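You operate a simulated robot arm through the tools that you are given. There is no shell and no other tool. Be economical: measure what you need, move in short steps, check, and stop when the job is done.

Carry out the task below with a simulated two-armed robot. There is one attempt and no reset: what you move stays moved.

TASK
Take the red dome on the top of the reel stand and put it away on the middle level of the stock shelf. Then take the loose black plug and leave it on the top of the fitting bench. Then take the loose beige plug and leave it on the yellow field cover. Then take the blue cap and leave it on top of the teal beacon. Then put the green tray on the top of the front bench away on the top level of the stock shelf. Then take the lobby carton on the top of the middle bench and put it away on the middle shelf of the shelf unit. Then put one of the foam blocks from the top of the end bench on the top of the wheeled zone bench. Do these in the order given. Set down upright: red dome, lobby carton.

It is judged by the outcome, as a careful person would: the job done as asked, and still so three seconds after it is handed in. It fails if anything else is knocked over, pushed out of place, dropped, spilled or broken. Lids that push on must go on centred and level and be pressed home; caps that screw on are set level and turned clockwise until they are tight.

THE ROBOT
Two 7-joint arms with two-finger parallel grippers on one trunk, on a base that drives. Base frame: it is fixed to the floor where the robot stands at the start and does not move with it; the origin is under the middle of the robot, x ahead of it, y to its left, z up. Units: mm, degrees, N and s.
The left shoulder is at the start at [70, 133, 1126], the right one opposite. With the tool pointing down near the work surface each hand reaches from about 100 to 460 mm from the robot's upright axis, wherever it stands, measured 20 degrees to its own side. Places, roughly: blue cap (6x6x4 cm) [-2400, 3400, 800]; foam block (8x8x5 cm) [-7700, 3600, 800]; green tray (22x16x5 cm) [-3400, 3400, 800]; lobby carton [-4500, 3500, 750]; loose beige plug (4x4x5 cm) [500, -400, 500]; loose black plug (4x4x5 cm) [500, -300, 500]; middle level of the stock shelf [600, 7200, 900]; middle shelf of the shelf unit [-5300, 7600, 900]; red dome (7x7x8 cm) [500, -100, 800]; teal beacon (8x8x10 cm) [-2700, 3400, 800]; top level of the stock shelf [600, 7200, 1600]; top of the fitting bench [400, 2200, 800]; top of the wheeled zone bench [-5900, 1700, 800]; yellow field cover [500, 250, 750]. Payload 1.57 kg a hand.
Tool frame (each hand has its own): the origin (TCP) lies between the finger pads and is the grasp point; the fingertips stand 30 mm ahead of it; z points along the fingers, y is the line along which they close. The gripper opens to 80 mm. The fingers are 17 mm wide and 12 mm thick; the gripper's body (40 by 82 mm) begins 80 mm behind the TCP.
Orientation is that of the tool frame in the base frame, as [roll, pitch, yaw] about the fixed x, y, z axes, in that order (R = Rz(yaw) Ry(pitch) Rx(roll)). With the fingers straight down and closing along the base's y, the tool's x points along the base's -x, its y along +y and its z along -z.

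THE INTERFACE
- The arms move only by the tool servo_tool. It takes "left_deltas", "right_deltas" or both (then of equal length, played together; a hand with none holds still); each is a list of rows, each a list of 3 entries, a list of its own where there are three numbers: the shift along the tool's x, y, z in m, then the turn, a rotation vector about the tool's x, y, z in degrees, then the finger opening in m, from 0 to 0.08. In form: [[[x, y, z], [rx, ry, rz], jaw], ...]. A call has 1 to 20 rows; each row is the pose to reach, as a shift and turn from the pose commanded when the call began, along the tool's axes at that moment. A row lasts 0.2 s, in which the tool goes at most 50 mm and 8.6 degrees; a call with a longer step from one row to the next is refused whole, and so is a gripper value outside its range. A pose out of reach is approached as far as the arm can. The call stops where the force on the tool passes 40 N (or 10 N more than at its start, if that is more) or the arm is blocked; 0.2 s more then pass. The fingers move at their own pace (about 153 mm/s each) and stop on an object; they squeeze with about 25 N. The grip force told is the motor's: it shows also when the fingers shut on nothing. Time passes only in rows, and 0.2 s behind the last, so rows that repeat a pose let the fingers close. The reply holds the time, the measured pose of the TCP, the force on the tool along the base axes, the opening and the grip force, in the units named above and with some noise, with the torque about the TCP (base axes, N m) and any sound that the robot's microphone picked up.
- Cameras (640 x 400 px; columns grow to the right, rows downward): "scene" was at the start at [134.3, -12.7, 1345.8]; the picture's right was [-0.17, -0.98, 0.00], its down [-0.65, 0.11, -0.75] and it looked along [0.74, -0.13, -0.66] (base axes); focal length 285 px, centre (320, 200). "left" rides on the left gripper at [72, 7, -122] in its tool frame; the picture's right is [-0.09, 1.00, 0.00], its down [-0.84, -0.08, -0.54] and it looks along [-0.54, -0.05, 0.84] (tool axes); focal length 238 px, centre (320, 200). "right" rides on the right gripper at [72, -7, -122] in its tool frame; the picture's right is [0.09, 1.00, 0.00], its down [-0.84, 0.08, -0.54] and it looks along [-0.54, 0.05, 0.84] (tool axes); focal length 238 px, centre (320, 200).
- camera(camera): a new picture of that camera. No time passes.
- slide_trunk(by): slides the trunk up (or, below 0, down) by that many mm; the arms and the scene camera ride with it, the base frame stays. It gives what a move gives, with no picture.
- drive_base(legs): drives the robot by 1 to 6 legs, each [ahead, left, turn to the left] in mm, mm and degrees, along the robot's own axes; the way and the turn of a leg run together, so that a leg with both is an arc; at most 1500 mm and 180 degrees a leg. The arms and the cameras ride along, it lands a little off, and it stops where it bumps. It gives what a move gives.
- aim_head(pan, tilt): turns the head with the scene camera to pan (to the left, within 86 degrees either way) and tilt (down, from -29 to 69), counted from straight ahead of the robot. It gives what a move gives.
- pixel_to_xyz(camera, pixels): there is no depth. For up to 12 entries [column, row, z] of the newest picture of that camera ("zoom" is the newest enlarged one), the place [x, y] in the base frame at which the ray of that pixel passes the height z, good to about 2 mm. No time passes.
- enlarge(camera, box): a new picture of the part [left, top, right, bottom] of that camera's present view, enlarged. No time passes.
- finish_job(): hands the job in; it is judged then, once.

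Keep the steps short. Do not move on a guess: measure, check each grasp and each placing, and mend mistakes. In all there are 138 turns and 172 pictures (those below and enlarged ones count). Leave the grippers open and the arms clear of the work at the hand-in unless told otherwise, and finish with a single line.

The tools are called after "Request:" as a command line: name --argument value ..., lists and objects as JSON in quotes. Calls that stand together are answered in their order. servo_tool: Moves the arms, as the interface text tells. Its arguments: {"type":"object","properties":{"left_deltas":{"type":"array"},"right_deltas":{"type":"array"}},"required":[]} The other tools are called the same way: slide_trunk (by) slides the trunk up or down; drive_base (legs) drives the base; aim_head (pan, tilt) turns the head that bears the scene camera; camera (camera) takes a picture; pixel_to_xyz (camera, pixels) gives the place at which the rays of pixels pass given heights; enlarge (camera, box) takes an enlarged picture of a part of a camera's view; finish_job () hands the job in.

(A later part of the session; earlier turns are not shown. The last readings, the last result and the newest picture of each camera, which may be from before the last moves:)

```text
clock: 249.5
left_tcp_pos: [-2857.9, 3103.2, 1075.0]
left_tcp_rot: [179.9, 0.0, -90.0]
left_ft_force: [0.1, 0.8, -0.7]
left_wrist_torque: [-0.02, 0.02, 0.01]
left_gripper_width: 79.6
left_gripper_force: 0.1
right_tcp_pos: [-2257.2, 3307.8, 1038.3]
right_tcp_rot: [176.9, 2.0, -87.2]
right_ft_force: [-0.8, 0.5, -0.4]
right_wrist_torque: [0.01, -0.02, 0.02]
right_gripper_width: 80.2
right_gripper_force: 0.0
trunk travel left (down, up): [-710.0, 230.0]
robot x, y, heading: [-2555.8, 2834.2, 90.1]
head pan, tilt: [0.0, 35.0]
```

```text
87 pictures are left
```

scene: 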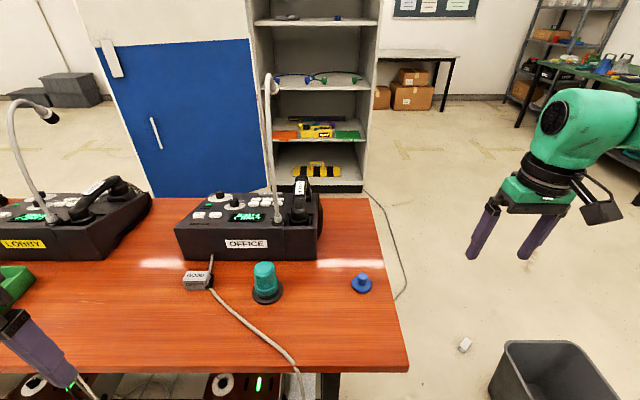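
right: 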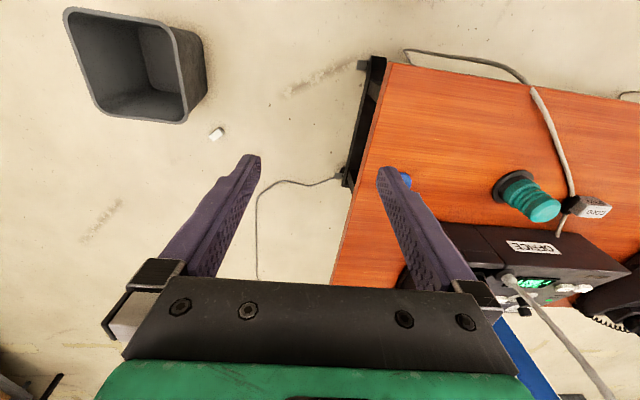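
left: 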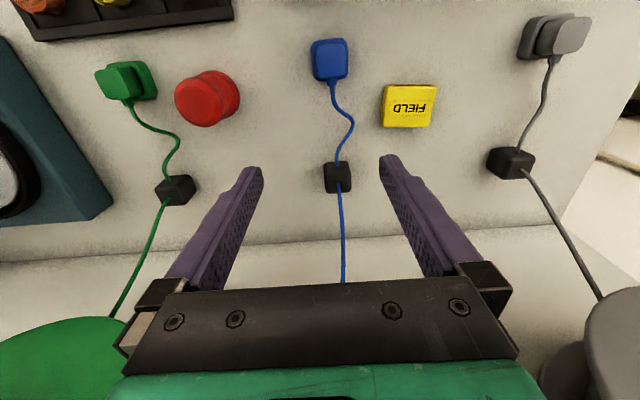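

Request:
servo_tool --right_deltas '[[[0, 0.047, 0], [1, 0.7, 0.9], 0.08], [[0, 0.094, 0], [2, 1.4, 1.9], 0.08], [[0, 0.14, 0], [3, 2, 2.8], 0.08], [[0, 0.187, 0], [3, 2, 2.8], 0.08], [[0, 0.187, 0], [3, 2, 2.8], 0.08]]'

Request:
drive_base --legs '[[80, 0, 0]]'

Request:
camera --camera "right"

Request:
camera --camera "scene"

```text
clock: 250.7
left_tcp_pos: [-2859.3, 3104.4, 1074.5]
left_tcp_rot: [179.9, 0.1, -89.8]
left_ft_force: [-0.1, 0.6, 0.0]
left_wrist_torque: [-0.01, 0.02, 0.03]
left_gripper_width: 79.7
left_gripper_force: 0.1
right_tcp_pos: [-2230.0, 3307.2, 1037.3]
right_tcp_rot: [179.6, -0.2, -89.7]
right_ft_force: [0.9, 1.0, 0.4]
right_wrist_torque: [0.04, 0.03, 0.01]
right_gripper_width: 80.0
right_gripper_force: 0.0
right hand out of reach, approached as far as the arm can: row 1, 2, 3, 4, 5
trunk travel left (down, up): [-710.0, 230.0]
robot x, y, heading: [-2558.6, 2829.5, 89.9]
head pan, tilt: [0.0, 35.0]
```

```text
clock: 251.8
left_tcp_pos: [-2859.6, 3183.1, 1075.1]
left_tcp_rot: [179.9, 0.2, -90.0]
left_ft_force: [0.2, 0.0, 0.3]
left_wrist_torque: [-0.02, -0.02, 0.02]
left_gripper_width: 79.9
left_gripper_force: 0.0
right_tcp_pos: [-2229.8, 3385.1, 1038.6]
right_tcp_rot: [179.6, 0.0, -89.8]
right_ft_force: [-0.1, -0.2, -0.6]
right_wrist_torque: [-0.02, 0.02, -0.03]
right_gripper_width: 79.9
right_gripper_force: 0.1
trunk travel left (down, up): [-710.0, 230.0]
robot x, y, heading: [-2553.4, 2912.0, 89.8]
head pan, tilt: [0.0, 35.0]
```

```text
86 pictures are left
```

right: 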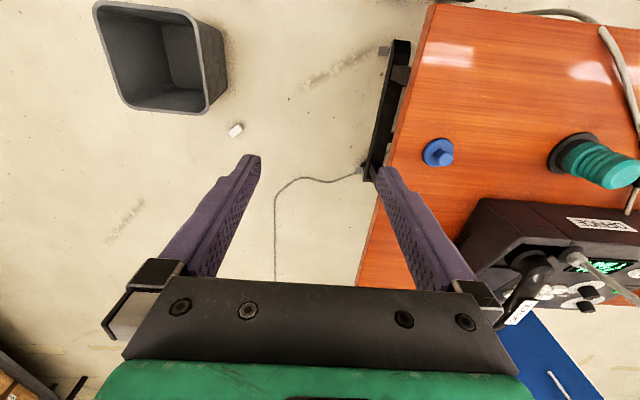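

```text
85 pictures are left
```

scene: 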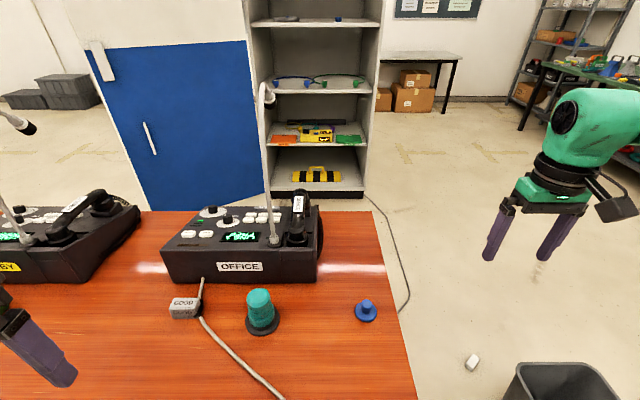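

The right arm is held in an awkward stretched posture. I try drawing the hand in and to the left to free it.

Request:
servo_tool --right_deltas '[[[0.04, 0.0, -0.01], [0, 0, 0], 0.08], [[0.08, 0.01, -0.02], [0, 0, 0], 0.08], [[0.12, 0.03, -0.02], [0, 0, 0], 0.08], [[0.13, 0.07, -0.02], [0, 0, 0], 0.08], [[0.13, 0.11, -0.02], [0, 0, 0], 0.08], [[0.13, 0.15, -0.02], [0, 0, 0], 0.08], [[0.13, 0.19, -0.02], [0, 0, 0], 0.08]]'

Request:
pixel_to_xyz --camera "scene" --pixels '[[366, 315, 805], [366, 302, 840], [260, 324, 800], [259, 292, 900], [259, 292, 880]]'

Request:
pixel_to_xyz --camera "right" --pixels '[[438, 153, 805], [444, 158, 840], [572, 152, 800], [622, 172, 900], [622, 172, 880]]'

```text
clock: 253.4
left_tcp_pos: [-2858.6, 3184.7, 1074.7]
left_tcp_rot: [179.9, 0.1, -90.0]
left_ft_force: [0.0, 0.0, 0.4]
left_wrist_torque: [0.0, -0.04, -0.04]
left_gripper_width: 80.1
left_gripper_force: 0.2
right_tcp_pos: [-2223.1, 3266.8, 1056.7]
right_tcp_rot: [179.4, -0.2, -89.4]
right_ft_force: [0.4, -0.2, -0.9]
right_wrist_torque: [0.01, 0.01, -0.03]
right_gripper_width: 80.4
right_gripper_force: 0.0
right hand out of reach, approached as far as the arm can: row 2, 3, 4, 5, 6, 7
trunk travel left (down, up): [-710.0, 230.0]
robot x, y, heading: [-2554.5, 2914.7, 90.2]
head pan, tilt: [0.0, 35.0]
```

```text
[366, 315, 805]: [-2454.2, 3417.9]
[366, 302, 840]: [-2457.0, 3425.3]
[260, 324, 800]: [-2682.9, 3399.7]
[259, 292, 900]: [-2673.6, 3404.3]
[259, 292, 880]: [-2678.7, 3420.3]
```

```text
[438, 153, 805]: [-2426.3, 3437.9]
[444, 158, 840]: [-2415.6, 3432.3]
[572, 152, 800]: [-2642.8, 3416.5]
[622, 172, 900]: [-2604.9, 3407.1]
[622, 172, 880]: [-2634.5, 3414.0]
```

It stays stuck on that side. I back off 400 mm and wind the right hand back along the turns it came by (yaw, tilt, yaw, untilt), in free space.

Request:
drive_base --legs '[[-400, 0, 0]]'

Request:
servo_tool --right_deltas '[[[0, 0.02, 0], [0, 0, -8], 0.08], [[0, 0.045, 0], [0, 0, -16], 0.08], [[0, 0.07, 0], [0, 0, -24], 0.08], [[0, 0.095, 0], [0, 0, -32], 0.08], [[0, 0.12, 0], [0, 0, -40], 0.08], [[0, 0.145, 0], [0, 0, -48], 0.08], [[0, 0.17, 0], [0, 0, -56], 0.08], [[0, 0.195, 0], [0, 0, -64], 0.08], [[0, 0.22, 0], [0, 0, -72], 0.08], [[0, 0.245, 0], [0, 0, -80], 0.08], [[0, 0.27, 0], [0, 0, -88], 0.08], [[0, 0.3, 0], [0, 0, -89], 0.08]]'

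Request:
servo_tool --right_deltas '[[[-0.008, -0.008, 0], [0, -8, 0], 0.08], [[-0.016, -0.016, 0], [0, -16, 0], 0.08], [[-0.024, -0.024, 0], [0, -24, 0], 0.08], [[-0.032, -0.032, 0], [0, -32, 0], 0.08], [[-0.04, -0.04, 0], [0, -40, 0], 0.08], [[-0.048, -0.048, 0], [0, -48, 0], 0.08], [[-0.057, -0.058, 0], [0, -56, 0], 0.08]]'

Request:
camera --camera "scene"

```text
clock: 255.9
left_tcp_pos: [-2859.4, 2792.2, 1073.4]
left_tcp_rot: [179.9, 0.1, -90.4]
left_ft_force: [-0.4, 0.2, -0.5]
left_wrist_torque: [0.02, 0.0, 0.03]
left_gripper_width: 79.7
left_gripper_force: 0.0
right_tcp_pos: [-2222.7, 2868.2, 1057.7]
right_tcp_rot: [179.3, -0.2, -90.0]
right_ft_force: [0.4, 0.5, 0.3]
right_wrist_torque: [0.01, 0.0, 0.02]
right_gripper_width: 80.0
right_gripper_force: 0.0
trunk travel left (down, up): [-710.0, 230.0]
robot x, y, heading: [-2557.4, 2516.2, 89.1]
head pan, tilt: [0.0, 35.0]
```

```text
clock: 258.5
left_tcp_pos: [-2859.6, 2791.9, 1074.5]
left_tcp_rot: [180.0, -0.1, -90.4]
left_ft_force: [-0.6, -0.1, -0.1]
left_wrist_torque: [0.03, 0.01, 0.0]
left_gripper_width: 79.8
left_gripper_force: 0.1
right_tcp_pos: [-2513.3, 2869.0, 1060.4]
right_tcp_rot: [179.7, 0.6, -1.5]
right_ft_force: [0.2, -0.5, -0.2]
right_wrist_torque: [-0.01, 0.0, 0.01]
right_gripper_width: 80.0
right_gripper_force: 0.1
right hand out of reach, approached as far as the arm can: row 12
trunk travel left (down, up): [-710.0, 230.0]
robot x, y, heading: [-2556.2, 2517.2, 89.6]
head pan, tilt: [0.0, 35.0]
```

```text
clock: 260.1
left_tcp_pos: [-2858.1, 2791.9, 1075.3]
left_tcp_rot: [179.9, 0.0, -90.3]
left_ft_force: [0.0, 0.1, 0.0]
left_wrist_torque: [0.04, 0.01, -0.01]
left_gripper_width: 80.0
left_gripper_force: 0.0
right_tcp_pos: [-2567.5, 2927.0, 1061.3]
right_tcp_rot: [179.6, 56.8, -1.3]
right_ft_force: [0.1, 0.0, -0.8]
right_wrist_torque: [0.0, -0.01, 0.01]
right_gripper_width: 80.0
right_gripper_force: 0.1
trunk travel left (down, up): [-710.0, 230.0]
robot x, y, heading: [-2558.4, 2512.2, 89.6]
head pan, tilt: [0.0, 35.0]
```

```text
84 pictures are left
```

scene: 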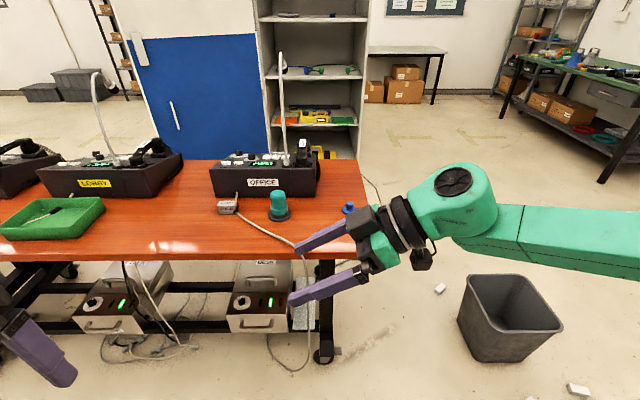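

That worked. I continue: yaw back 66°, then 24°, then untilt.

Request:
servo_tool --right_deltas '[[[0.01, -0.008, -0.015], [6.9, 0, 4.6], 0.08], [[0.02, -0.016, -0.03], [13.7, 0, 9.2], 0.08], [[0.03, -0.024, -0.046], [20.6, 0, 13.7], 0.08], [[0.04, -0.032, -0.061], [27.4, 0, 18.3], 0.08], [[0.05, -0.04, -0.076], [34.3, 0, 22.9], 0.08], [[0.06, -0.048, -0.092], [41.2, 0, 27.5], 0.08], [[0.07, -0.056, -0.107], [48.0, 0, 32.0], 0.08], [[0.081, -0.065, -0.122], [54.9, 0, 36.6], 0.08], [[0.081, -0.065, -0.122], [62, 0, 41.3], 0.08], [[0.081, -0.065, -0.122], [69, 0, 46], 0.08], [[0.081, -0.065, -0.122], [75, 0, 50], 0.08]]'

Request:
servo_tool --right_deltas '[[[0.004, 0, -0.006], [0, 8, 0], 0.08], [[0.008, 0, -0.012], [0, 16, 0], 0.08], [[0.012, 0, -0.018], [0, 24, 0], 0.08], [[0.016, 0, -0.024], [0, 32, 0], 0.08], [[0.02, 0, -0.03], [0, 40, 0], 0.08], [[0.025, 0, -0.037], [0, 48, 0], 0.08], [[0.028, 0, -0.042], [0, 56.5, 0], 0.08], [[0.028, 0, -0.042], [0, 56.5, 0], 0.08]]'

Request:
camera --camera "scene"

```text
clock: 262.5
left_tcp_pos: [-2857.3, 2790.2, 1074.9]
left_tcp_rot: [179.8, 0.2, -90.4]
left_ft_force: [0.1, -0.3, -0.5]
left_wrist_torque: [-0.02, 0.01, -0.02]
left_gripper_width: 80.0
left_gripper_force: 0.1
right_tcp_pos: [-2418.5, 3002.1, 1063.2]
right_tcp_rot: [179.2, 56.2, -84.6]
right_ft_force: [-0.4, 1.6, -0.6]
right_wrist_torque: [-0.05, -0.03, 0.01]
right_gripper_width: 80.2
right_gripper_force: 0.0
right hand out of reach, approached as far as the arm can: row 10, 11
trunk travel left (down, up): [-710.0, 230.0]
robot x, y, heading: [-2558.8, 2513.8, 89.6]
head pan, tilt: [0.0, 35.0]
```

```text
clock: 264.3
left_tcp_pos: [-2858.1, 2790.8, 1074.2]
left_tcp_rot: [179.9, 0.1, -90.4]
left_ft_force: [-0.3, 0.0, 0.1]
left_wrist_torque: [-0.01, 0.04, 0.02]
left_gripper_width: 79.8
left_gripper_force: 0.1
right_tcp_pos: [-2413.5, 2952.3, 1063.8]
right_tcp_rot: [179.7, -0.4, -83.8]
right_ft_force: [-0.1, -1.0, 0.1]
right_wrist_torque: [0.02, -0.03, 0.03]
right_gripper_width: 79.6
right_gripper_force: 0.1
trunk travel left (down, up): [-710.0, 230.0]
robot x, y, heading: [-2558.2, 2515.7, 89.2]
head pan, tilt: [0.0, 35.0]
```

```text
83 pictures are left
```

scene: 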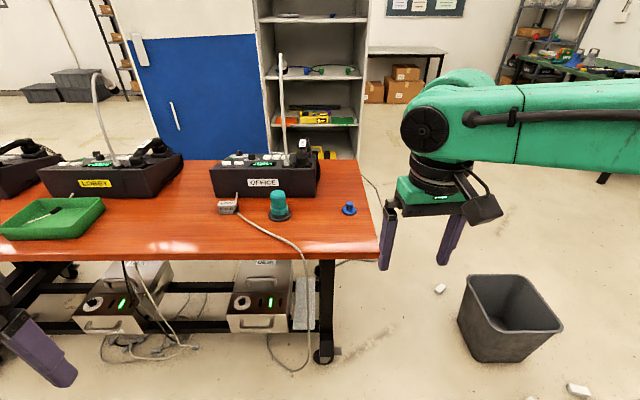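

The right arm is normal again. Comparing the views, this bench top is at z≈750: cap (-2455,3452), beacon (-2690,3440), front edge y≈3263. I lower the trunk 170 mm and drive up.

Request:
slide_trunk --by -150

Request:
drive_base --legs '[[465, 46, 0.6]]'

Request:
camera --camera "right"

Request:
camera --camera "scene"

```text
clock: 266.0
left_tcp_pos: [-2859.8, 2790.1, 925.8]
left_tcp_rot: [180.0, 0.0, -90.4]
left_ft_force: [0.0, -0.4, 0.1]
left_wrist_torque: [0.02, -0.01, -0.01]
left_gripper_width: 80.1
left_gripper_force: 0.1
right_tcp_pos: [-2415.3, 2950.7, 914.6]
right_tcp_rot: [179.6, -0.3, -83.9]
right_ft_force: [0.0, -0.5, 0.6]
right_wrist_torque: [-0.03, -0.01, -0.02]
right_gripper_width: 80.0
right_gripper_force: 0.1
trunk travel left (down, up): [-560.0, 380.0]
robot x, y, heading: [-2559.5, 2517.0, 89.5]
head pan, tilt: [0.0, 35.0]
```

```text
clock: 268.8
left_tcp_pos: [-2901.6, 3256.3, 924.9]
left_tcp_rot: [179.9, 0.1, -90.2]
left_ft_force: [0.1, 0.1, -0.3]
left_wrist_torque: [0.01, -0.01, 0.01]
left_gripper_width: 80.0
left_gripper_force: 0.1
right_tcp_pos: [-2460.0, 3418.3, 913.9]
right_tcp_rot: [179.6, -0.4, -83.7]
right_ft_force: [-0.1, 0.9, -1.0]
right_wrist_torque: [0.0, 0.03, -0.01]
right_gripper_width: 79.9
right_gripper_force: 0.2
trunk travel left (down, up): [-560.0, 380.0]
robot x, y, heading: [-2601.8, 2984.3, 89.6]
head pan, tilt: [0.0, 35.0]
```

```text
82 pictures are left
```

right: 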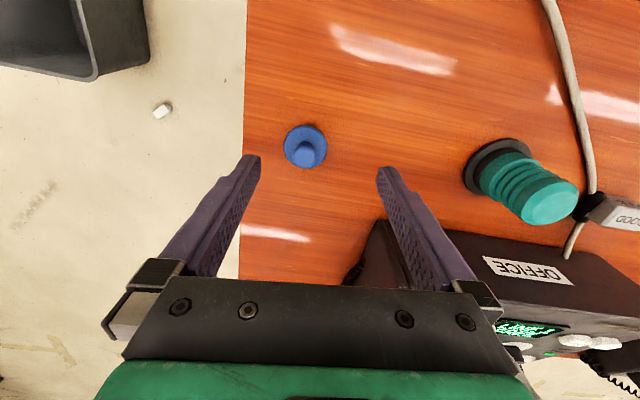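

```text
81 pictures are left
```

scene: 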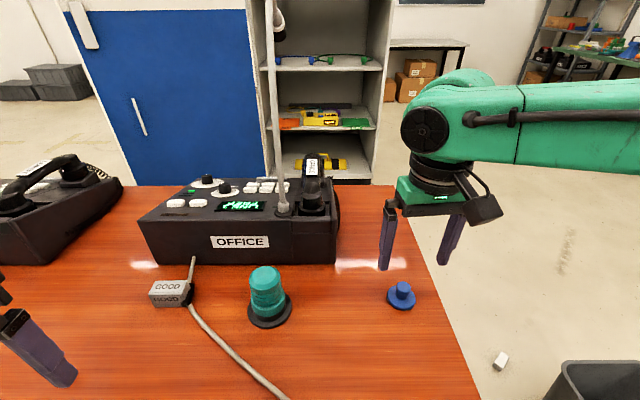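

Request:
pixel_to_xyz --camera "right" --pixels '[[305, 147, 757], [307, 156, 785], [500, 165, 755], [551, 202, 850], [551, 202, 830], [327, 147, 757], [284, 147, 757]]'

Request:
pixel_to_xyz --camera "scene" --pixels '[[400, 297, 757], [403, 287, 785], [269, 312, 755], [265, 272, 850], [265, 272, 830]]'

Request:
enlarge --camera "right" --box '[260, 110, 360, 180]'

```text
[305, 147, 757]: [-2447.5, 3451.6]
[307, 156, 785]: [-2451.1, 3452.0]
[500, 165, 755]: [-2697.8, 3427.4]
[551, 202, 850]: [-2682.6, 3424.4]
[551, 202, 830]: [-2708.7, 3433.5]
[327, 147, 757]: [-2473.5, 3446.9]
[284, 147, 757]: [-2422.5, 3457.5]
```

```text
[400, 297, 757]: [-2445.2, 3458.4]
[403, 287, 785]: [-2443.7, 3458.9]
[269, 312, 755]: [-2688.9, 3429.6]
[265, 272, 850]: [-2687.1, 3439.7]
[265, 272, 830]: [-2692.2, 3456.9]
```

```text
5.71 times, centred on (310, 145) of right
```

zoom: 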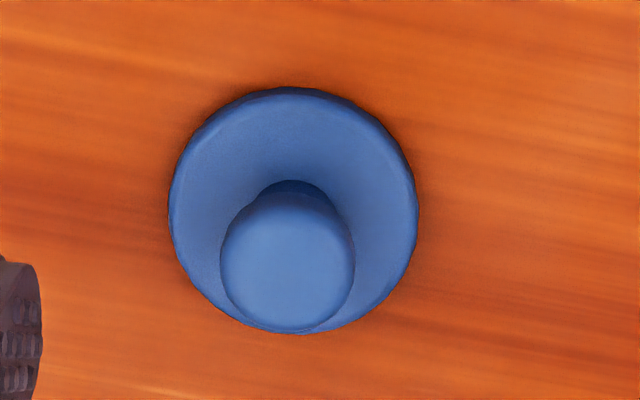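

Cap at (-2448,3454), knob about 26 mm wide. I go over it and down to TCP z 800 with a 50 mm jaw.

Request:
servo_tool --right_deltas '[[[-0.0345, -0.016, 0], [0, 0, 0], 0.05], [[-0.0345, -0.016, 0.04], [0, 0, 0], 0.05], [[-0.0345, -0.016, 0.08], [0, 0, 0], 0.05], [[-0.0345, -0.016, 0.114], [0, 0, 0], 0.05], [[-0.0345, -0.016, 0.114], [0, 0, 0], 0.05]]'

Request:
camera --camera "right"

Request:
enlarge --camera "scene" --box '[340, 220, 500, 340]'

```text
clock: 270.0
left_tcp_pos: [-2901.5, 3256.1, 925.7]
left_tcp_rot: [179.9, 0.0, -90.2]
left_ft_force: [-0.4, -0.8, -1.0]
left_wrist_torque: [-0.01, -0.04, 0.02]
left_gripper_width: 79.9
left_gripper_force: 0.1
right_tcp_pos: [-2444.9, 3453.8, 800.7]
right_tcp_rot: [179.5, -0.4, -83.7]
right_ft_force: [0.4, -0.6, -0.1]
right_wrist_torque: [0.02, 0.01, -0.03]
right_gripper_width: 49.9
right_gripper_force: 0.0
trunk travel left (down, up): [-560.0, 380.0]
robot x, y, heading: [-2601.4, 2983.1, 89.5]
head pan, tilt: [0.0, 35.0]
```

```text
79 pictures are left
```

right: 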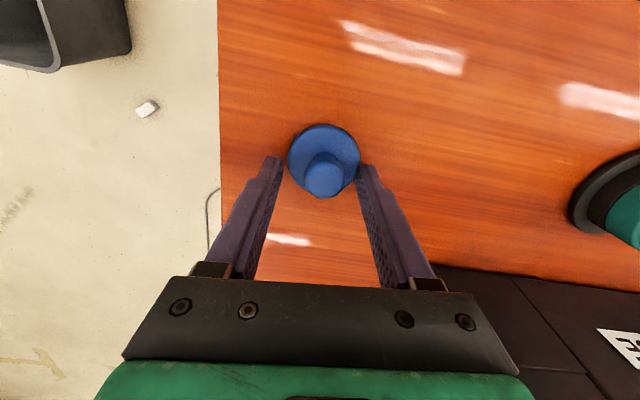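

```text
3.33 times, centred on (420, 280) of scene
```

zoom: 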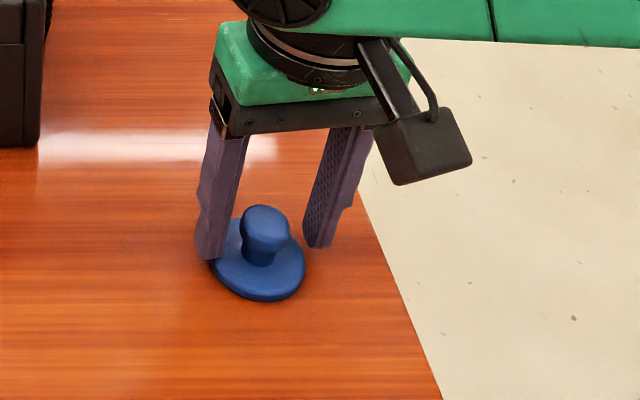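

The fingers straddle the knob. I lower 3 mm more, close and lift 60 mm.

Request:
servo_tool --right_deltas '[[[-0.002, 0, 0.003], [0, 0, 0], 0.05], [[-0.002, 0, 0.003], [0, 0, 0], 0.012], [[-0.002, 0, 0.003], [0, 0, 0], 0.012], [[-0.002, 0, 0.003], [0, 0, 0], 0.012], [[-0.002, 0, -0.03], [0, 0, 0], 0.012], [[-0.002, 0, -0.06], [0, 0, 0], 0.012], [[-0.002, 0, -0.1], [0, 0, 0], 0.012], [[-0.002, 0, -0.14], [0, 0, 0], 0.012], [[-0.002, 0, -0.14], [0, 0, 0], 0.012]]'

Request:
camera --camera "right"

Request:
enlarge --camera "scene" --box '[240, 150, 480, 350]'

```text
clock: 272.0
left_tcp_pos: [-2901.2, 3255.6, 924.4]
left_tcp_rot: [180.0, 0.1, -90.2]
left_ft_force: [-0.2, -0.8, -0.7]
left_wrist_torque: [-0.04, -0.02, 0.0]
left_gripper_width: 79.9
left_gripper_force: 0.1
right_tcp_pos: [-2446.0, 3456.8, 940.5]
right_tcp_rot: [179.6, -0.5, -83.7]
right_ft_force: [-0.3, 0.1, -0.4]
right_wrist_torque: [0.02, 0.01, 0.02]
right_gripper_width: 24.3
right_gripper_force: 25.1
trunk travel left (down, up): [-560.0, 380.0]
robot x, y, heading: [-2599.0, 2982.3, 89.5]
head pan, tilt: [0.0, 35.0]
```

```text
77 pictures are left
```

right: 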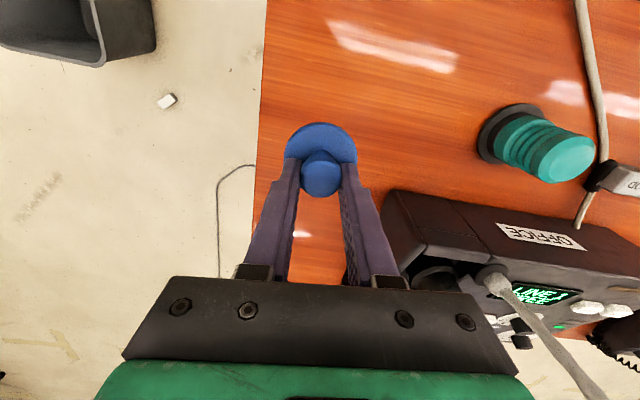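

```text
2.00 times, centred on (360, 250) of scene
```

zoom: 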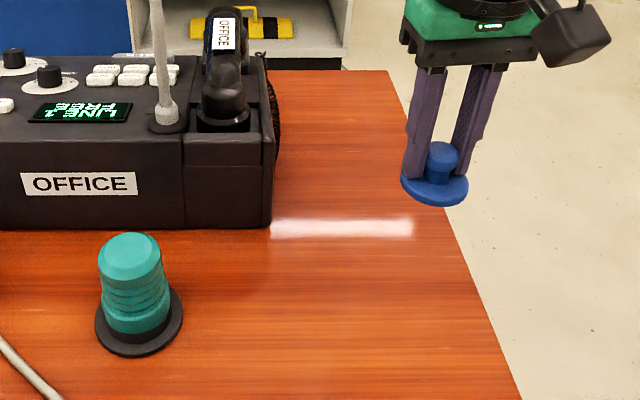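

Cap held level by the knob. I move the base left 244 mm and back 25 mm to bring it over the beacon.

Request:
drive_base --legs '[[-22, 243, 0.5]]'

Request:
camera --camera "right"

Request:
camera --camera "scene"

```text
clock: 273.8
left_tcp_pos: [-3149.4, 3231.5, 924.5]
left_tcp_rot: [179.9, 0.1, -89.6]
left_ft_force: [0.1, 0.1, -0.5]
left_wrist_torque: [0.03, 0.01, -0.01]
left_gripper_width: 80.1
left_gripper_force: 0.1
right_tcp_pos: [-2695.9, 3436.7, 940.3]
right_tcp_rot: [179.6, -0.4, -83.1]
right_ft_force: [-0.1, -0.4, -0.8]
right_wrist_torque: [0.0, -0.02, 0.0]
right_gripper_width: 24.1
right_gripper_force: 24.8
trunk travel left (down, up): [-560.0, 380.0]
robot x, y, heading: [-2846.4, 2961.1, 90.3]
head pan, tilt: [0.0, 35.0]
```

```text
75 pictures are left
```

right: 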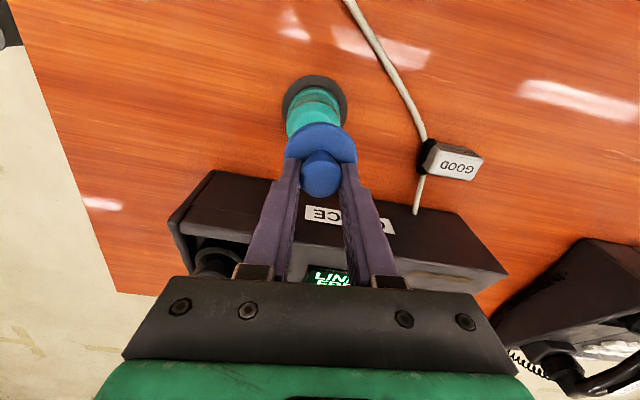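

```text
74 pictures are left
```

scene: 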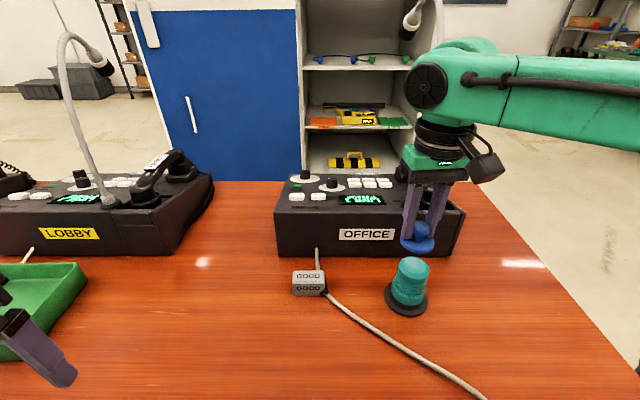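

Request:
pixel_to_xyz --camera "right" --pixels '[[314, 101, 752], [284, 100, 752], [347, 103, 752], [313, 112, 830]]'

Request:
pixel_to_xyz --camera "scene" --pixels '[[406, 298, 752], [385, 298, 752], [427, 298, 752], [411, 270, 848], [398, 270, 848], [429, 270, 848]]'

Request:
enlarge --camera "scene" --box '[350, 210, 480, 330]'

```text
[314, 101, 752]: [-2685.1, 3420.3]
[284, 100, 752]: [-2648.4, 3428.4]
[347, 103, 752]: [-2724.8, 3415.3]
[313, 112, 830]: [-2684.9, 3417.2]
```

```text
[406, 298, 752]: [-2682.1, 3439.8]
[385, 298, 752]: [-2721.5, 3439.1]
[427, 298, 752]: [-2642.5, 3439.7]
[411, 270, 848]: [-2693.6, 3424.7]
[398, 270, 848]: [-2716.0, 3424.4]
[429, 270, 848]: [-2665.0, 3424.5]
```

```text
3.33 times, centred on (415, 270) of scene
```

zoom: 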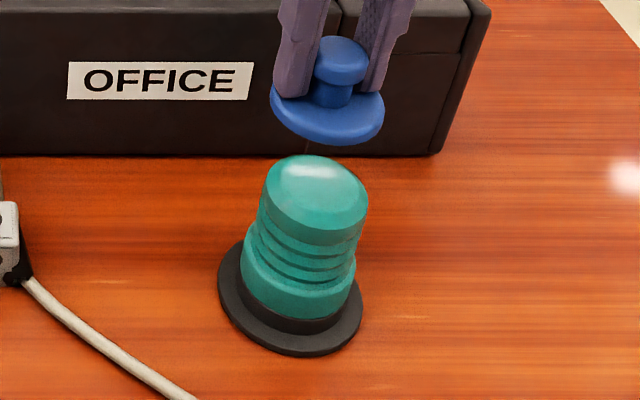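

Beacon axis about (-2686,3432). I shift the cap over it and lower to about 10 mm above its top, then look.

Request:
servo_tool --right_deltas '[[[0.0072, -0.0092, 0], [0, 0, 0], 0.012], [[0.0072, -0.0092, 0.02], [0, 0, 0], 0.012], [[0.0072, -0.0092, 0.032], [0, 0, 0], 0.012], [[0.0072, -0.0092, 0.032], [0, 0, 0], 0.012]]'

Request:
camera --camera "right"

Request:
enlarge --camera "scene" --box '[350, 210, 480, 330]'

```text
clock: 274.8
left_tcp_pos: [-3148.9, 3231.0, 924.0]
left_tcp_rot: [179.9, 0.1, -89.6]
left_ft_force: [0.0, 0.2, 0.7]
left_wrist_torque: [0.0, 0.03, 0.04]
left_gripper_width: 80.0
left_gripper_force: 0.1
right_tcp_pos: [-2683.1, 3430.5, 907.8]
right_tcp_rot: [179.6, -0.4, -83.1]
right_ft_force: [-0.5, -0.5, -0.6]
right_wrist_torque: [0.03, 0.03, 0.0]
right_gripper_width: 24.2
right_gripper_force: 25.3
trunk travel left (down, up): [-560.0, 380.0]
robot x, y, heading: [-2845.8, 2961.4, 90.1]
head pan, tilt: [0.0, 35.0]
```

```text
72 pictures are left
```

right: 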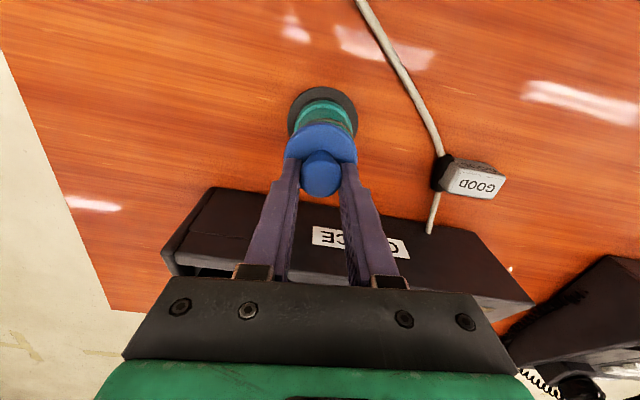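

```text
3.33 times, centred on (415, 270) of scene
```

zoom: 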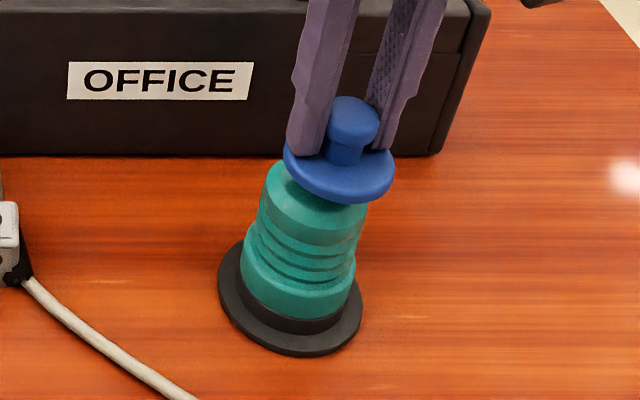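

The cap is about 5 mm too far to +x. I correct and lower in 2 mm steps to contact.

Request:
servo_tool --right_deltas '[[[0.0005, 0.005, 0], [0, 0, 0], 0.012], [[0.0005, 0.005, 0.004], [0, 0, 0], 0.012], [[0.0005, 0.005, 0.007], [0, 0, 0], 0.012], [[0.0005, 0.005, 0.009], [0, 0, 0], 0.012], [[0.0005, 0.005, 0.011], [0, 0, 0], 0.012], [[0.0005, 0.005, 0.013], [0, 0, 0], 0.012], [[0.0005, 0.005, 0.015], [0, 0, 0], 0.012], [[0.0005, 0.005, 0.017], [0, 0, 0], 0.012], [[0.0005, 0.005, 0.019], [0, 0, 0], 0.012], [[0.0005, 0.005, 0.021], [0, 0, 0], 0.012]]'

Request:
enlarge --camera "scene" --box '[350, 210, 480, 330]'

Request:
enlarge --camera "right" --box '[240, 70, 400, 210]'

```text
clock: 277.0
left_tcp_pos: [-3148.3, 3229.7, 926.0]
left_tcp_rot: [179.9, 0.4, -89.7]
left_ft_force: [-0.6, 0.1, -0.7]
left_wrist_torque: [-0.01, -0.02, -0.01]
left_gripper_width: 80.0
left_gripper_force: 0.0
right_tcp_pos: [-2690.6, 3428.3, 890.0]
right_tcp_rot: [179.7, 0.2, -83.1]
right_ft_force: [3.4, 4.9, 28.1]
right_wrist_torque: [0.06, -0.26, 0.07]
right_gripper_width: 24.2
right_gripper_force: 24.8
trunk travel left (down, up): [-560.0, 380.0]
robot x, y, heading: [-2842.0, 2961.7, 90.1]
head pan, tilt: [0.0, 35.0]
```

```text
3.33 times, centred on (415, 270) of scene
```

zoom: 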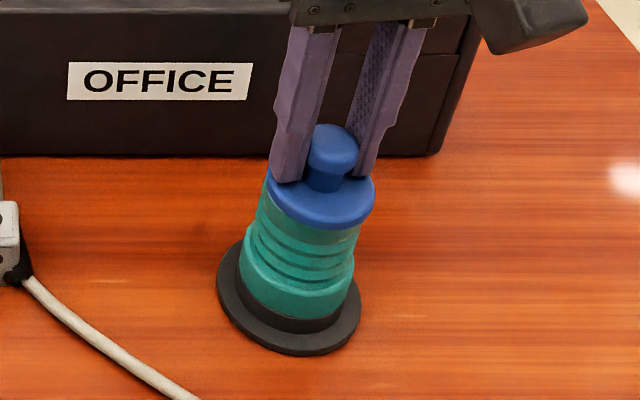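

```text
2.86 times, centred on (320, 140) of right
```

zoom: 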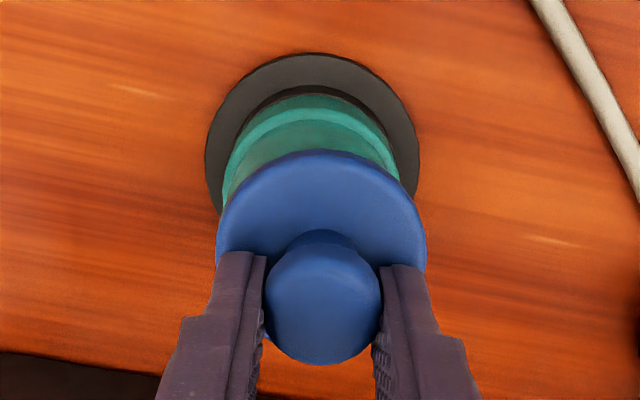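

The cap sits centred and level on the beacon, pressed at 28 N. I open and lift away.

Request:
servo_tool --right_deltas '[[[0, 0, 0], [0, 0, 0], 0.05], [[0, 0, 0], [0, 0, 0], 0.055], [[0, 0, -0.03], [0, 0, 0], 0.055], [[0, 0, -0.07], [0, 0, 0], 0.055], [[0, 0, -0.11], [0, 0, 0], 0.055], [[0, 0, -0.15], [0, 0, 0], 0.08]]'

Request:
camera --camera "scene"

```text
clock: 278.4
left_tcp_pos: [-3148.6, 3232.4, 924.7]
left_tcp_rot: [179.9, 0.1, -89.6]
left_ft_force: [0.2, -0.5, -0.2]
left_wrist_torque: [-0.03, 0.01, 0.01]
left_gripper_width: 80.1
left_gripper_force: 0.0
right_tcp_pos: [-2686.0, 3433.1, 1035.9]
right_tcp_rot: [179.6, -0.6, -83.1]
right_ft_force: [0.4, 0.7, -0.7]
right_wrist_torque: [-0.04, 0.01, -0.01]
right_gripper_width: 80.0
right_gripper_force: 0.1
trunk travel left (down, up): [-560.0, 380.0]
robot x, y, heading: [-2846.2, 2964.1, 90.3]
head pan, tilt: [0.0, 35.0]
```

```text
68 pictures are left
```

scene: 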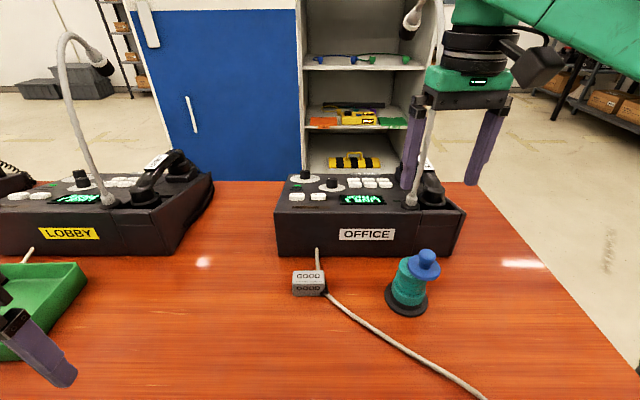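

The cap sits on the beacon. Next the green tray: I back off a little, shift left so the tray is in front, and look.

Request:
drive_base --legs '[[-250, 0, 0], [0, 560, 0]]'

Request:
slide_trunk --by 140

Request:
aim_head --pan 0 --tilt 40

Request:
camera --camera "scene"

```text
clock: 283.1
left_tcp_pos: [-3707.4, 2986.1, 925.4]
left_tcp_rot: [179.8, 0.1, -90.3]
left_ft_force: [0.1, 0.4, -0.7]
left_wrist_torque: [0.02, 0.01, 0.01]
left_gripper_width: 80.2
left_gripper_force: 0.1
right_tcp_pos: [-3243.3, 3180.8, 1036.6]
right_tcp_rot: [179.5, -0.4, -83.6]
right_ft_force: [0.3, -0.4, -1.1]
right_wrist_torque: [0.02, -0.02, 0.02]
right_gripper_width: 80.0
right_gripper_force: 0.1
trunk travel left (down, up): [-560.0, 380.0]
robot x, y, heading: [-3406.7, 2710.6, 89.8]
head pan, tilt: [0.0, 35.0]
```

```text
clock: 284.7
left_tcp_pos: [-3707.1, 2986.1, 1064.1]
left_tcp_rot: [179.9, 0.1, -90.2]
left_ft_force: [-0.1, 0.4, -0.4]
left_wrist_torque: [-0.02, 0.02, 0.0]
left_gripper_width: 79.9
left_gripper_force: 0.0
right_tcp_pos: [-3243.2, 3181.6, 1175.7]
right_tcp_rot: [179.6, -0.4, -83.6]
right_ft_force: [-0.6, 0.2, 0.1]
right_wrist_torque: [0.02, 0.02, -0.01]
right_gripper_width: 79.9
right_gripper_force: 0.1
trunk travel left (down, up): [-700.0, 240.0]
robot x, y, heading: [-3403.4, 2717.6, 89.9]
head pan, tilt: [0.0, 35.0]
```

```text
clock: 285.4
left_tcp_pos: [-3708.0, 2986.9, 1064.6]
left_tcp_rot: [179.8, 0.1, -90.2]
left_ft_force: [-0.9, -0.2, 0.1]
left_wrist_torque: [0.02, 0.03, -0.04]
left_gripper_width: 80.2
left_gripper_force: 0.1
right_tcp_pos: [-3242.8, 3181.2, 1176.2]
right_tcp_rot: [179.5, -0.4, -83.7]
right_ft_force: [0.0, 0.7, -0.1]
right_wrist_torque: [-0.01, 0.01, 0.01]
right_gripper_width: 80.0
right_gripper_force: 0.0
trunk travel left (down, up): [-700.0, 240.0]
robot x, y, heading: [-3406.2, 2712.4, 90.0]
head pan, tilt: [0.0, 40.0]
```

```text
67 pictures are left
```

scene: 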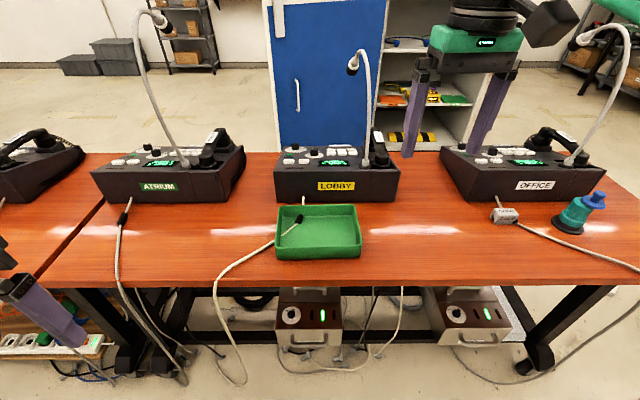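

Request:
enlarge --camera "scene" --box '[240, 180, 400, 280]'

Request:
pixel_to_xyz --camera "scene" --pixels '[[276, 258, 750], [362, 257, 750], [278, 247, 800], [360, 246, 800], [357, 206, 800], [277, 207, 800], [277, 207, 790], [350, 285, 750]]'

```text
4.00 times, centred on (320, 230) of scene
```

zoom: 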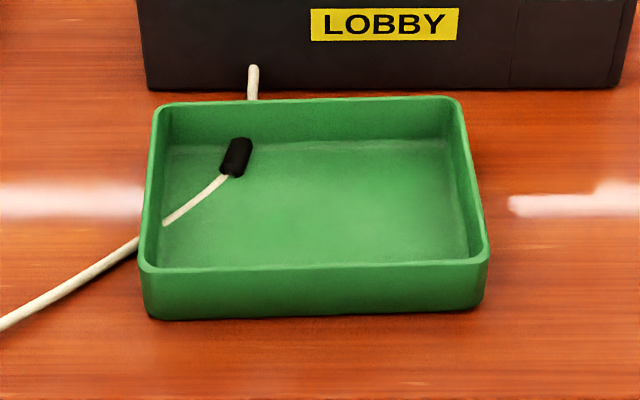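

```text
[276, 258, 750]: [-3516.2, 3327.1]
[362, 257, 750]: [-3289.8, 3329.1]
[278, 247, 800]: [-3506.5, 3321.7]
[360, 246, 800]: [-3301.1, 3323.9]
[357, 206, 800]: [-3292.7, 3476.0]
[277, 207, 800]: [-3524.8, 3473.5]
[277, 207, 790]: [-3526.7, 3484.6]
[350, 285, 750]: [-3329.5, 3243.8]
```

The tray (x -3516…-3290, y 3328…3490, rim z≈797) is empty; a cable of the console runs by it. It must go on a level at about z 1640, so I plan a two-handed grip on its side walls with the fingers tilted 65° forward. I try that posture here in free space first.

Request:
servo_tool --left_deltas '[[[-0.02, -0.02, 0], [0, -8, 0], 0.03], [[-0.045, -0.045, 0], [0, -16, 0], 0.03], [[-0.07, -0.07, 0], [0, -24, 0], 0.03], [[-0.095, -0.095, 0], [0, -32, 0], 0.03], [[-0.12, -0.12, 0], [0, -40, 0], 0.03], [[-0.145, -0.145, 0], [0, -48, 0], 0.03], [[-0.17, -0.17, 0], [0, -56, 0], 0.03], [[-0.19, -0.189, 0], [0, -64, 0], 0.03], [[-0.19, -0.189, 0], [0, -65, 0], 0.03]]' --right_deltas '[[[0, 0.006, 0.01], [0, -8, 0], 0.03], [[0, 0.012, 0.02], [0, -16, 0], 0.03], [[0, 0.018, 0.03], [0, -24, 0], 0.03], [[0, 0.024, 0.04], [0, -32, 0], 0.03], [[0, 0.03, 0.05], [0, -40, 0], 0.03], [[0, 0.036, 0.06], [0, -48, 0], 0.03], [[0, 0.042, 0.07], [0, -56, 0], 0.03], [[0, 0.05, 0.08], [0, -64, 0], 0.03], [[0, 0.05, 0.08], [0, -65, 0], 0.03]]'

Request:
servo_tool --right_deltas '[[[0, 0, 0], [5.8, 0, 2.7], 0.03], [[0, 0, 0], [5.8, 0, 2.7], 0.03]]'

Request:
camera --camera "scene"

```text
clock: 287.4
left_tcp_pos: [-3541.8, 3212.1, 1065.0]
left_tcp_rot: [180.0, 64.6, -90.3]
left_ft_force: [-0.8, 0.3, 0.1]
left_wrist_torque: [0.0, -0.01, -0.05]
left_gripper_width: 30.2
left_gripper_force: 0.0
left hand out of reach, approached as far as the arm can: row 1, 2, 3, 4, 5, 6, 7, 8, 9
right_tcp_pos: [-3302.6, 3204.3, 1100.1]
right_tcp_rot: [178.7, 64.7, -85.0]
right_ft_force: [0.4, 0.3, -0.2]
right_wrist_torque: [-0.05, -0.02, 0.0]
right_gripper_width: 29.9
right_gripper_force: 0.1
right hand out of reach, approached as far as the arm can: row 7, 8, 9
trunk travel left (down, up): [-700.0, 240.0]
robot x, y, heading: [-3407.1, 2714.3, 89.7]
head pan, tilt: [0.0, 40.0]
```

```text
clock: 288.0
left_tcp_pos: [-3540.8, 3211.8, 1064.8]
left_tcp_rot: [179.6, 64.6, -90.4]
left_ft_force: [-0.3, -0.4, 0.2]
left_wrist_torque: [0.0, 0.0, -0.02]
left_gripper_width: 30.3
left_gripper_force: 0.1
right_tcp_pos: [-3302.1, 3205.4, 1098.9]
right_tcp_rot: [179.0, 64.5, -91.1]
right_ft_force: [0.5, 0.6, 0.5]
right_wrist_torque: [0.0, -0.02, 0.01]
right_gripper_width: 29.9
right_gripper_force: 0.1
trunk travel left (down, up): [-700.0, 240.0]
robot x, y, heading: [-3410.8, 2714.4, 89.5]
head pan, tilt: [0.0, 40.0]
```

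```text
65 pictures are left
```

scene: 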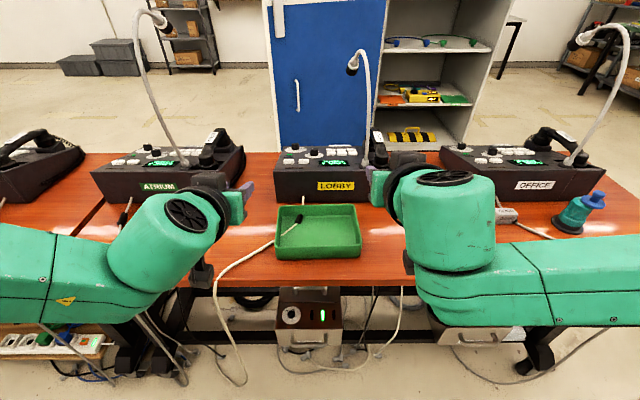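

Both hands hold the tilt. I test how high they can reach like this (the shelf needs about 1440 with the trunk where it is), then look at the answer.

Request:
servo_tool --left_deltas '[[[-0.0408, 0, -0.019], [0, 0, 0], 0.03], [[-0.0816, 0, -0.038], [0, 0, 0], 0.03], [[-0.1224, 0, -0.057], [0, 0, 0], 0.03], [[-0.1632, 0, -0.076], [0, 0, 0], 0.03], [[-0.204, 0, -0.095], [0, 0, 0], 0.03], [[-0.2448, 0, -0.114], [0, 0, 0], 0.03], [[-0.2856, 0, -0.133], [0, 0, 0], 0.03], [[-0.3264, 0, -0.152], [0, 0, 0], 0.03], [[-0.34, 0, -0.158], [0, 0, 0], 0.03]]' --right_deltas '[[[-0.0408, 0, -0.019], [0, 0, 0], 0.03], [[-0.0816, 0, -0.038], [0, 0, 0], 0.03], [[-0.1224, 0, -0.057], [0, 0, 0], 0.03], [[-0.1632, 0, -0.076], [0, 0, 0], 0.03], [[-0.204, 0, -0.095], [0, 0, 0], 0.03], [[-0.2448, 0, -0.114], [0, 0, 0], 0.03], [[-0.2856, 0, -0.133], [0, 0, 0], 0.03], [[-0.3264, 0, -0.152], [0, 0, 0], 0.03], [[-0.34, 0, -0.158], [0, 0, 0], 0.03]]'

```text
clock: 290.0
left_tcp_pos: [-3543.6, 3209.6, 1439.2]
left_tcp_rot: [179.7, 65.0, -90.3]
left_ft_force: [0.1, 0.1, 0.4]
left_wrist_torque: [0.03, -0.01, 0.0]
left_gripper_width: 30.1
left_gripper_force: 0.0
left hand out of reach, approached as far as the arm can: row 9
right_tcp_pos: [-3264.0, 3192.6, 1443.8]
right_tcp_rot: [179.1, 64.6, -90.9]
right_ft_force: [0.1, -0.8, -0.2]
right_wrist_torque: [0.02, -0.01, 0.03]
right_gripper_width: 30.1
right_gripper_force: 0.0
right hand out of reach, approached as far as the arm can: row 7, 8, 9
trunk travel left (down, up): [-700.0, 240.0]
robot x, y, heading: [-3403.5, 2709.7, 90.1]
head pan, tilt: [0.0, 40.0]
```

That height is within reach (about 1440 here, so ~1680 with the trunk full up). I bring the hands down beside each other, lower the trunk and drive up so both hands stand above the side walls.

Request:
servo_tool --left_deltas '[[[0.041, -0.003, 0.016], [0, 0, 0], 0.03], [[0.082, -0.006, 0.032], [0, 0, 0], 0.03], [[0.123, -0.0095, 0.048], [0, 0, 0], 0.03], [[0.164, -0.0126, 0.063], [0, 0, 0], 0.03], [[0.205, -0.016, 0.079], [0, 0, 0], 0.03], [[0.246, -0.019, 0.095], [0, 0, 0], 0.03], [[0.287, -0.022, 0.111], [0, 0, 0], 0.03], [[0.328, -0.025, 0.127], [0, 0, 0], 0.03], [[0.369, -0.028, 0.143], [0, 0, 0], 0.03], [[0.41, -0.0316, 0.1587], [0, 0, 0], 0.03]]' --right_deltas '[[[0.041, 0.003, 0.0176], [0, 0, 0], 0.03], [[0.082, 0.006, 0.035], [0, 0, 0], 0.03], [[0.122, 0.0095, 0.053], [0, 0, 0], 0.03], [[0.163, 0.0126, 0.07], [0, 0, 0], 0.03], [[0.204, 0.016, 0.088], [0, 0, 0], 0.03], [[0.245, 0.019, 0.106], [0, 0, 0], 0.03], [[0.285, 0.022, 0.123], [0, 0, 0], 0.03], [[0.326, 0.025, 0.141], [0, 0, 0], 0.03], [[0.367, 0.028, 0.158], [0, 0, 0], 0.03], [[0.4076, 0.032, 0.176], [0, 0, 0], 0.03]]'

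Request:
slide_trunk --by -150

Request:
drive_base --legs '[[170, 0, 0]]'

Request:
camera --camera "left"

Request:
camera --camera "right"

Request:
camera --camera "scene"

```text
clock: 292.2
left_tcp_pos: [-3515.0, 3209.3, 1069.6]
left_tcp_rot: [178.5, 65.6, -92.0]
left_ft_force: [-0.1, 0.3, -3.0]
left_wrist_torque: [0.27, 0.03, 0.02]
left_gripper_width: 29.9
left_gripper_force: 0.0
left hand out of reach, approached as far as the arm can: row 7, 8, 9, 10
right_tcp_pos: [-3307.0, 3204.5, 1075.8]
right_tcp_rot: [179.3, 66.5, -90.9]
right_ft_force: [-0.7, 0.0, -12.7]
right_wrist_torque: [1.01, -0.03, -0.07]
right_gripper_width: 30.1
right_gripper_force: 0.0
right hand out of reach, approached as far as the arm can: row 6, 7, 8, 9, 10
trunk travel left (down, up): [-700.0, 240.0]
robot x, y, heading: [-3405.2, 2713.9, 89.8]
head pan, tilt: [0.0, 40.0]
```

```text
clock: 293.9
left_tcp_pos: [-3512.3, 3206.2, 916.5]
left_tcp_rot: [178.4, 65.1, -92.3]
left_ft_force: [-0.2, 0.0, -0.3]
left_wrist_torque: [-0.01, 0.01, -0.02]
left_gripper_width: 29.9
left_gripper_force: 0.1
right_tcp_pos: [-3305.9, 3197.8, 913.8]
right_tcp_rot: [179.2, 64.6, -90.9]
right_ft_force: [0.5, 0.5, -0.6]
right_wrist_torque: [0.03, 0.01, 0.02]
right_gripper_width: 30.0
right_gripper_force: 0.1
trunk travel left (down, up): [-550.0, 390.0]
robot x, y, heading: [-3406.1, 2711.1, 89.9]
head pan, tilt: [0.0, 40.0]
```

```text
clock: 295.4
left_tcp_pos: [-3514.9, 3373.6, 914.7]
left_tcp_rot: [178.4, 65.0, -92.1]
left_ft_force: [-0.4, 0.6, -0.3]
left_wrist_torque: [0.0, 0.0, 0.01]
left_gripper_width: 30.2
left_gripper_force: 0.2
right_tcp_pos: [-3307.5, 3367.4, 912.5]
right_tcp_rot: [179.2, 64.5, -90.8]
right_ft_force: [0.0, 0.0, 0.9]
right_wrist_torque: [-0.01, 0.03, -0.05]
right_gripper_width: 29.9
right_gripper_force: 0.1
trunk travel left (down, up): [-550.0, 390.0]
robot x, y, heading: [-3404.4, 2879.8, 89.8]
head pan, tilt: [0.0, 40.0]
```

```text
64 pictures are left
```

left: 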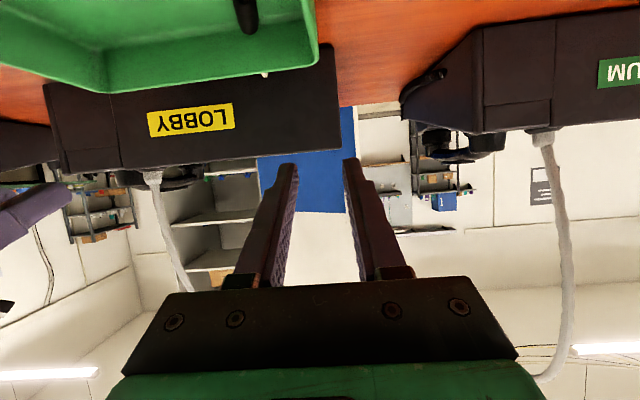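

```text
63 pictures are left
```

right: 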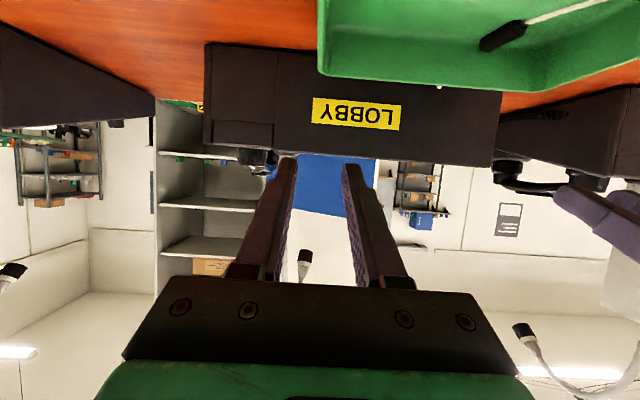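

```text
62 pictures are left
```

scene: 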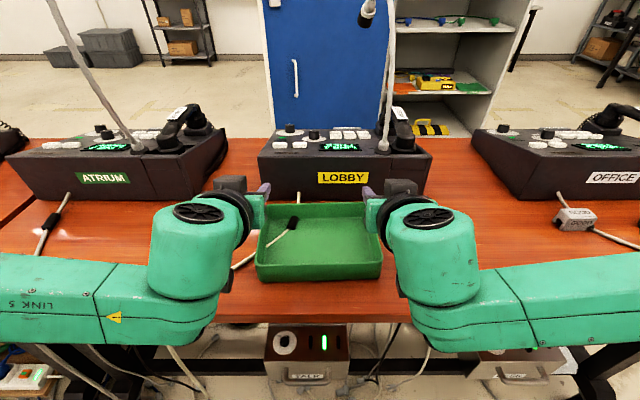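

Request:
pixel_to_xyz --camera "left" --pixels '[[319, 45, 797], [305, 10, 797], [300, 40, 797], [316, 62, 797]]'

Request:
pixel_to_xyz --camera "right" --pixels '[[318, 70, 797], [319, 20, 797], [335, 50, 797]]'

Request:
pixel_to_xyz --camera "scene" --pixels '[[256, 263, 797], [381, 262, 797], [265, 207, 797], [372, 203, 797], [257, 281, 752], [381, 279, 752]]'

Request:
enlarge --camera "scene" --box '[220, 170, 420, 300]'

```text
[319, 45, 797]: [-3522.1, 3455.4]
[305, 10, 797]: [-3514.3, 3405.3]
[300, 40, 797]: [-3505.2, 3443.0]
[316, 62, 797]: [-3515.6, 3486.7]
```

```text
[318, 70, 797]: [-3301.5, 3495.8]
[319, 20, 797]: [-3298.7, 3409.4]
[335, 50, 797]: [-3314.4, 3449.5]
```

```text
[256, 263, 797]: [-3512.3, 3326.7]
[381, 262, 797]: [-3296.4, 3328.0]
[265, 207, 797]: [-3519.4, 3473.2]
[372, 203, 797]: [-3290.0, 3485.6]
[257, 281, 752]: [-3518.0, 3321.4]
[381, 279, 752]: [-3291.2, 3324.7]
```

```text
3.08 times, centred on (320, 235) of scene
```

zoom: 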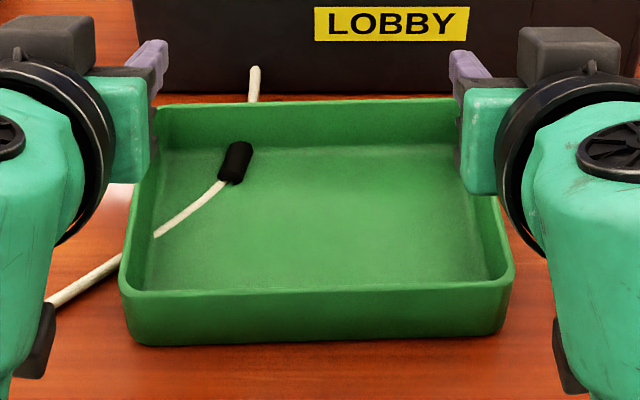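

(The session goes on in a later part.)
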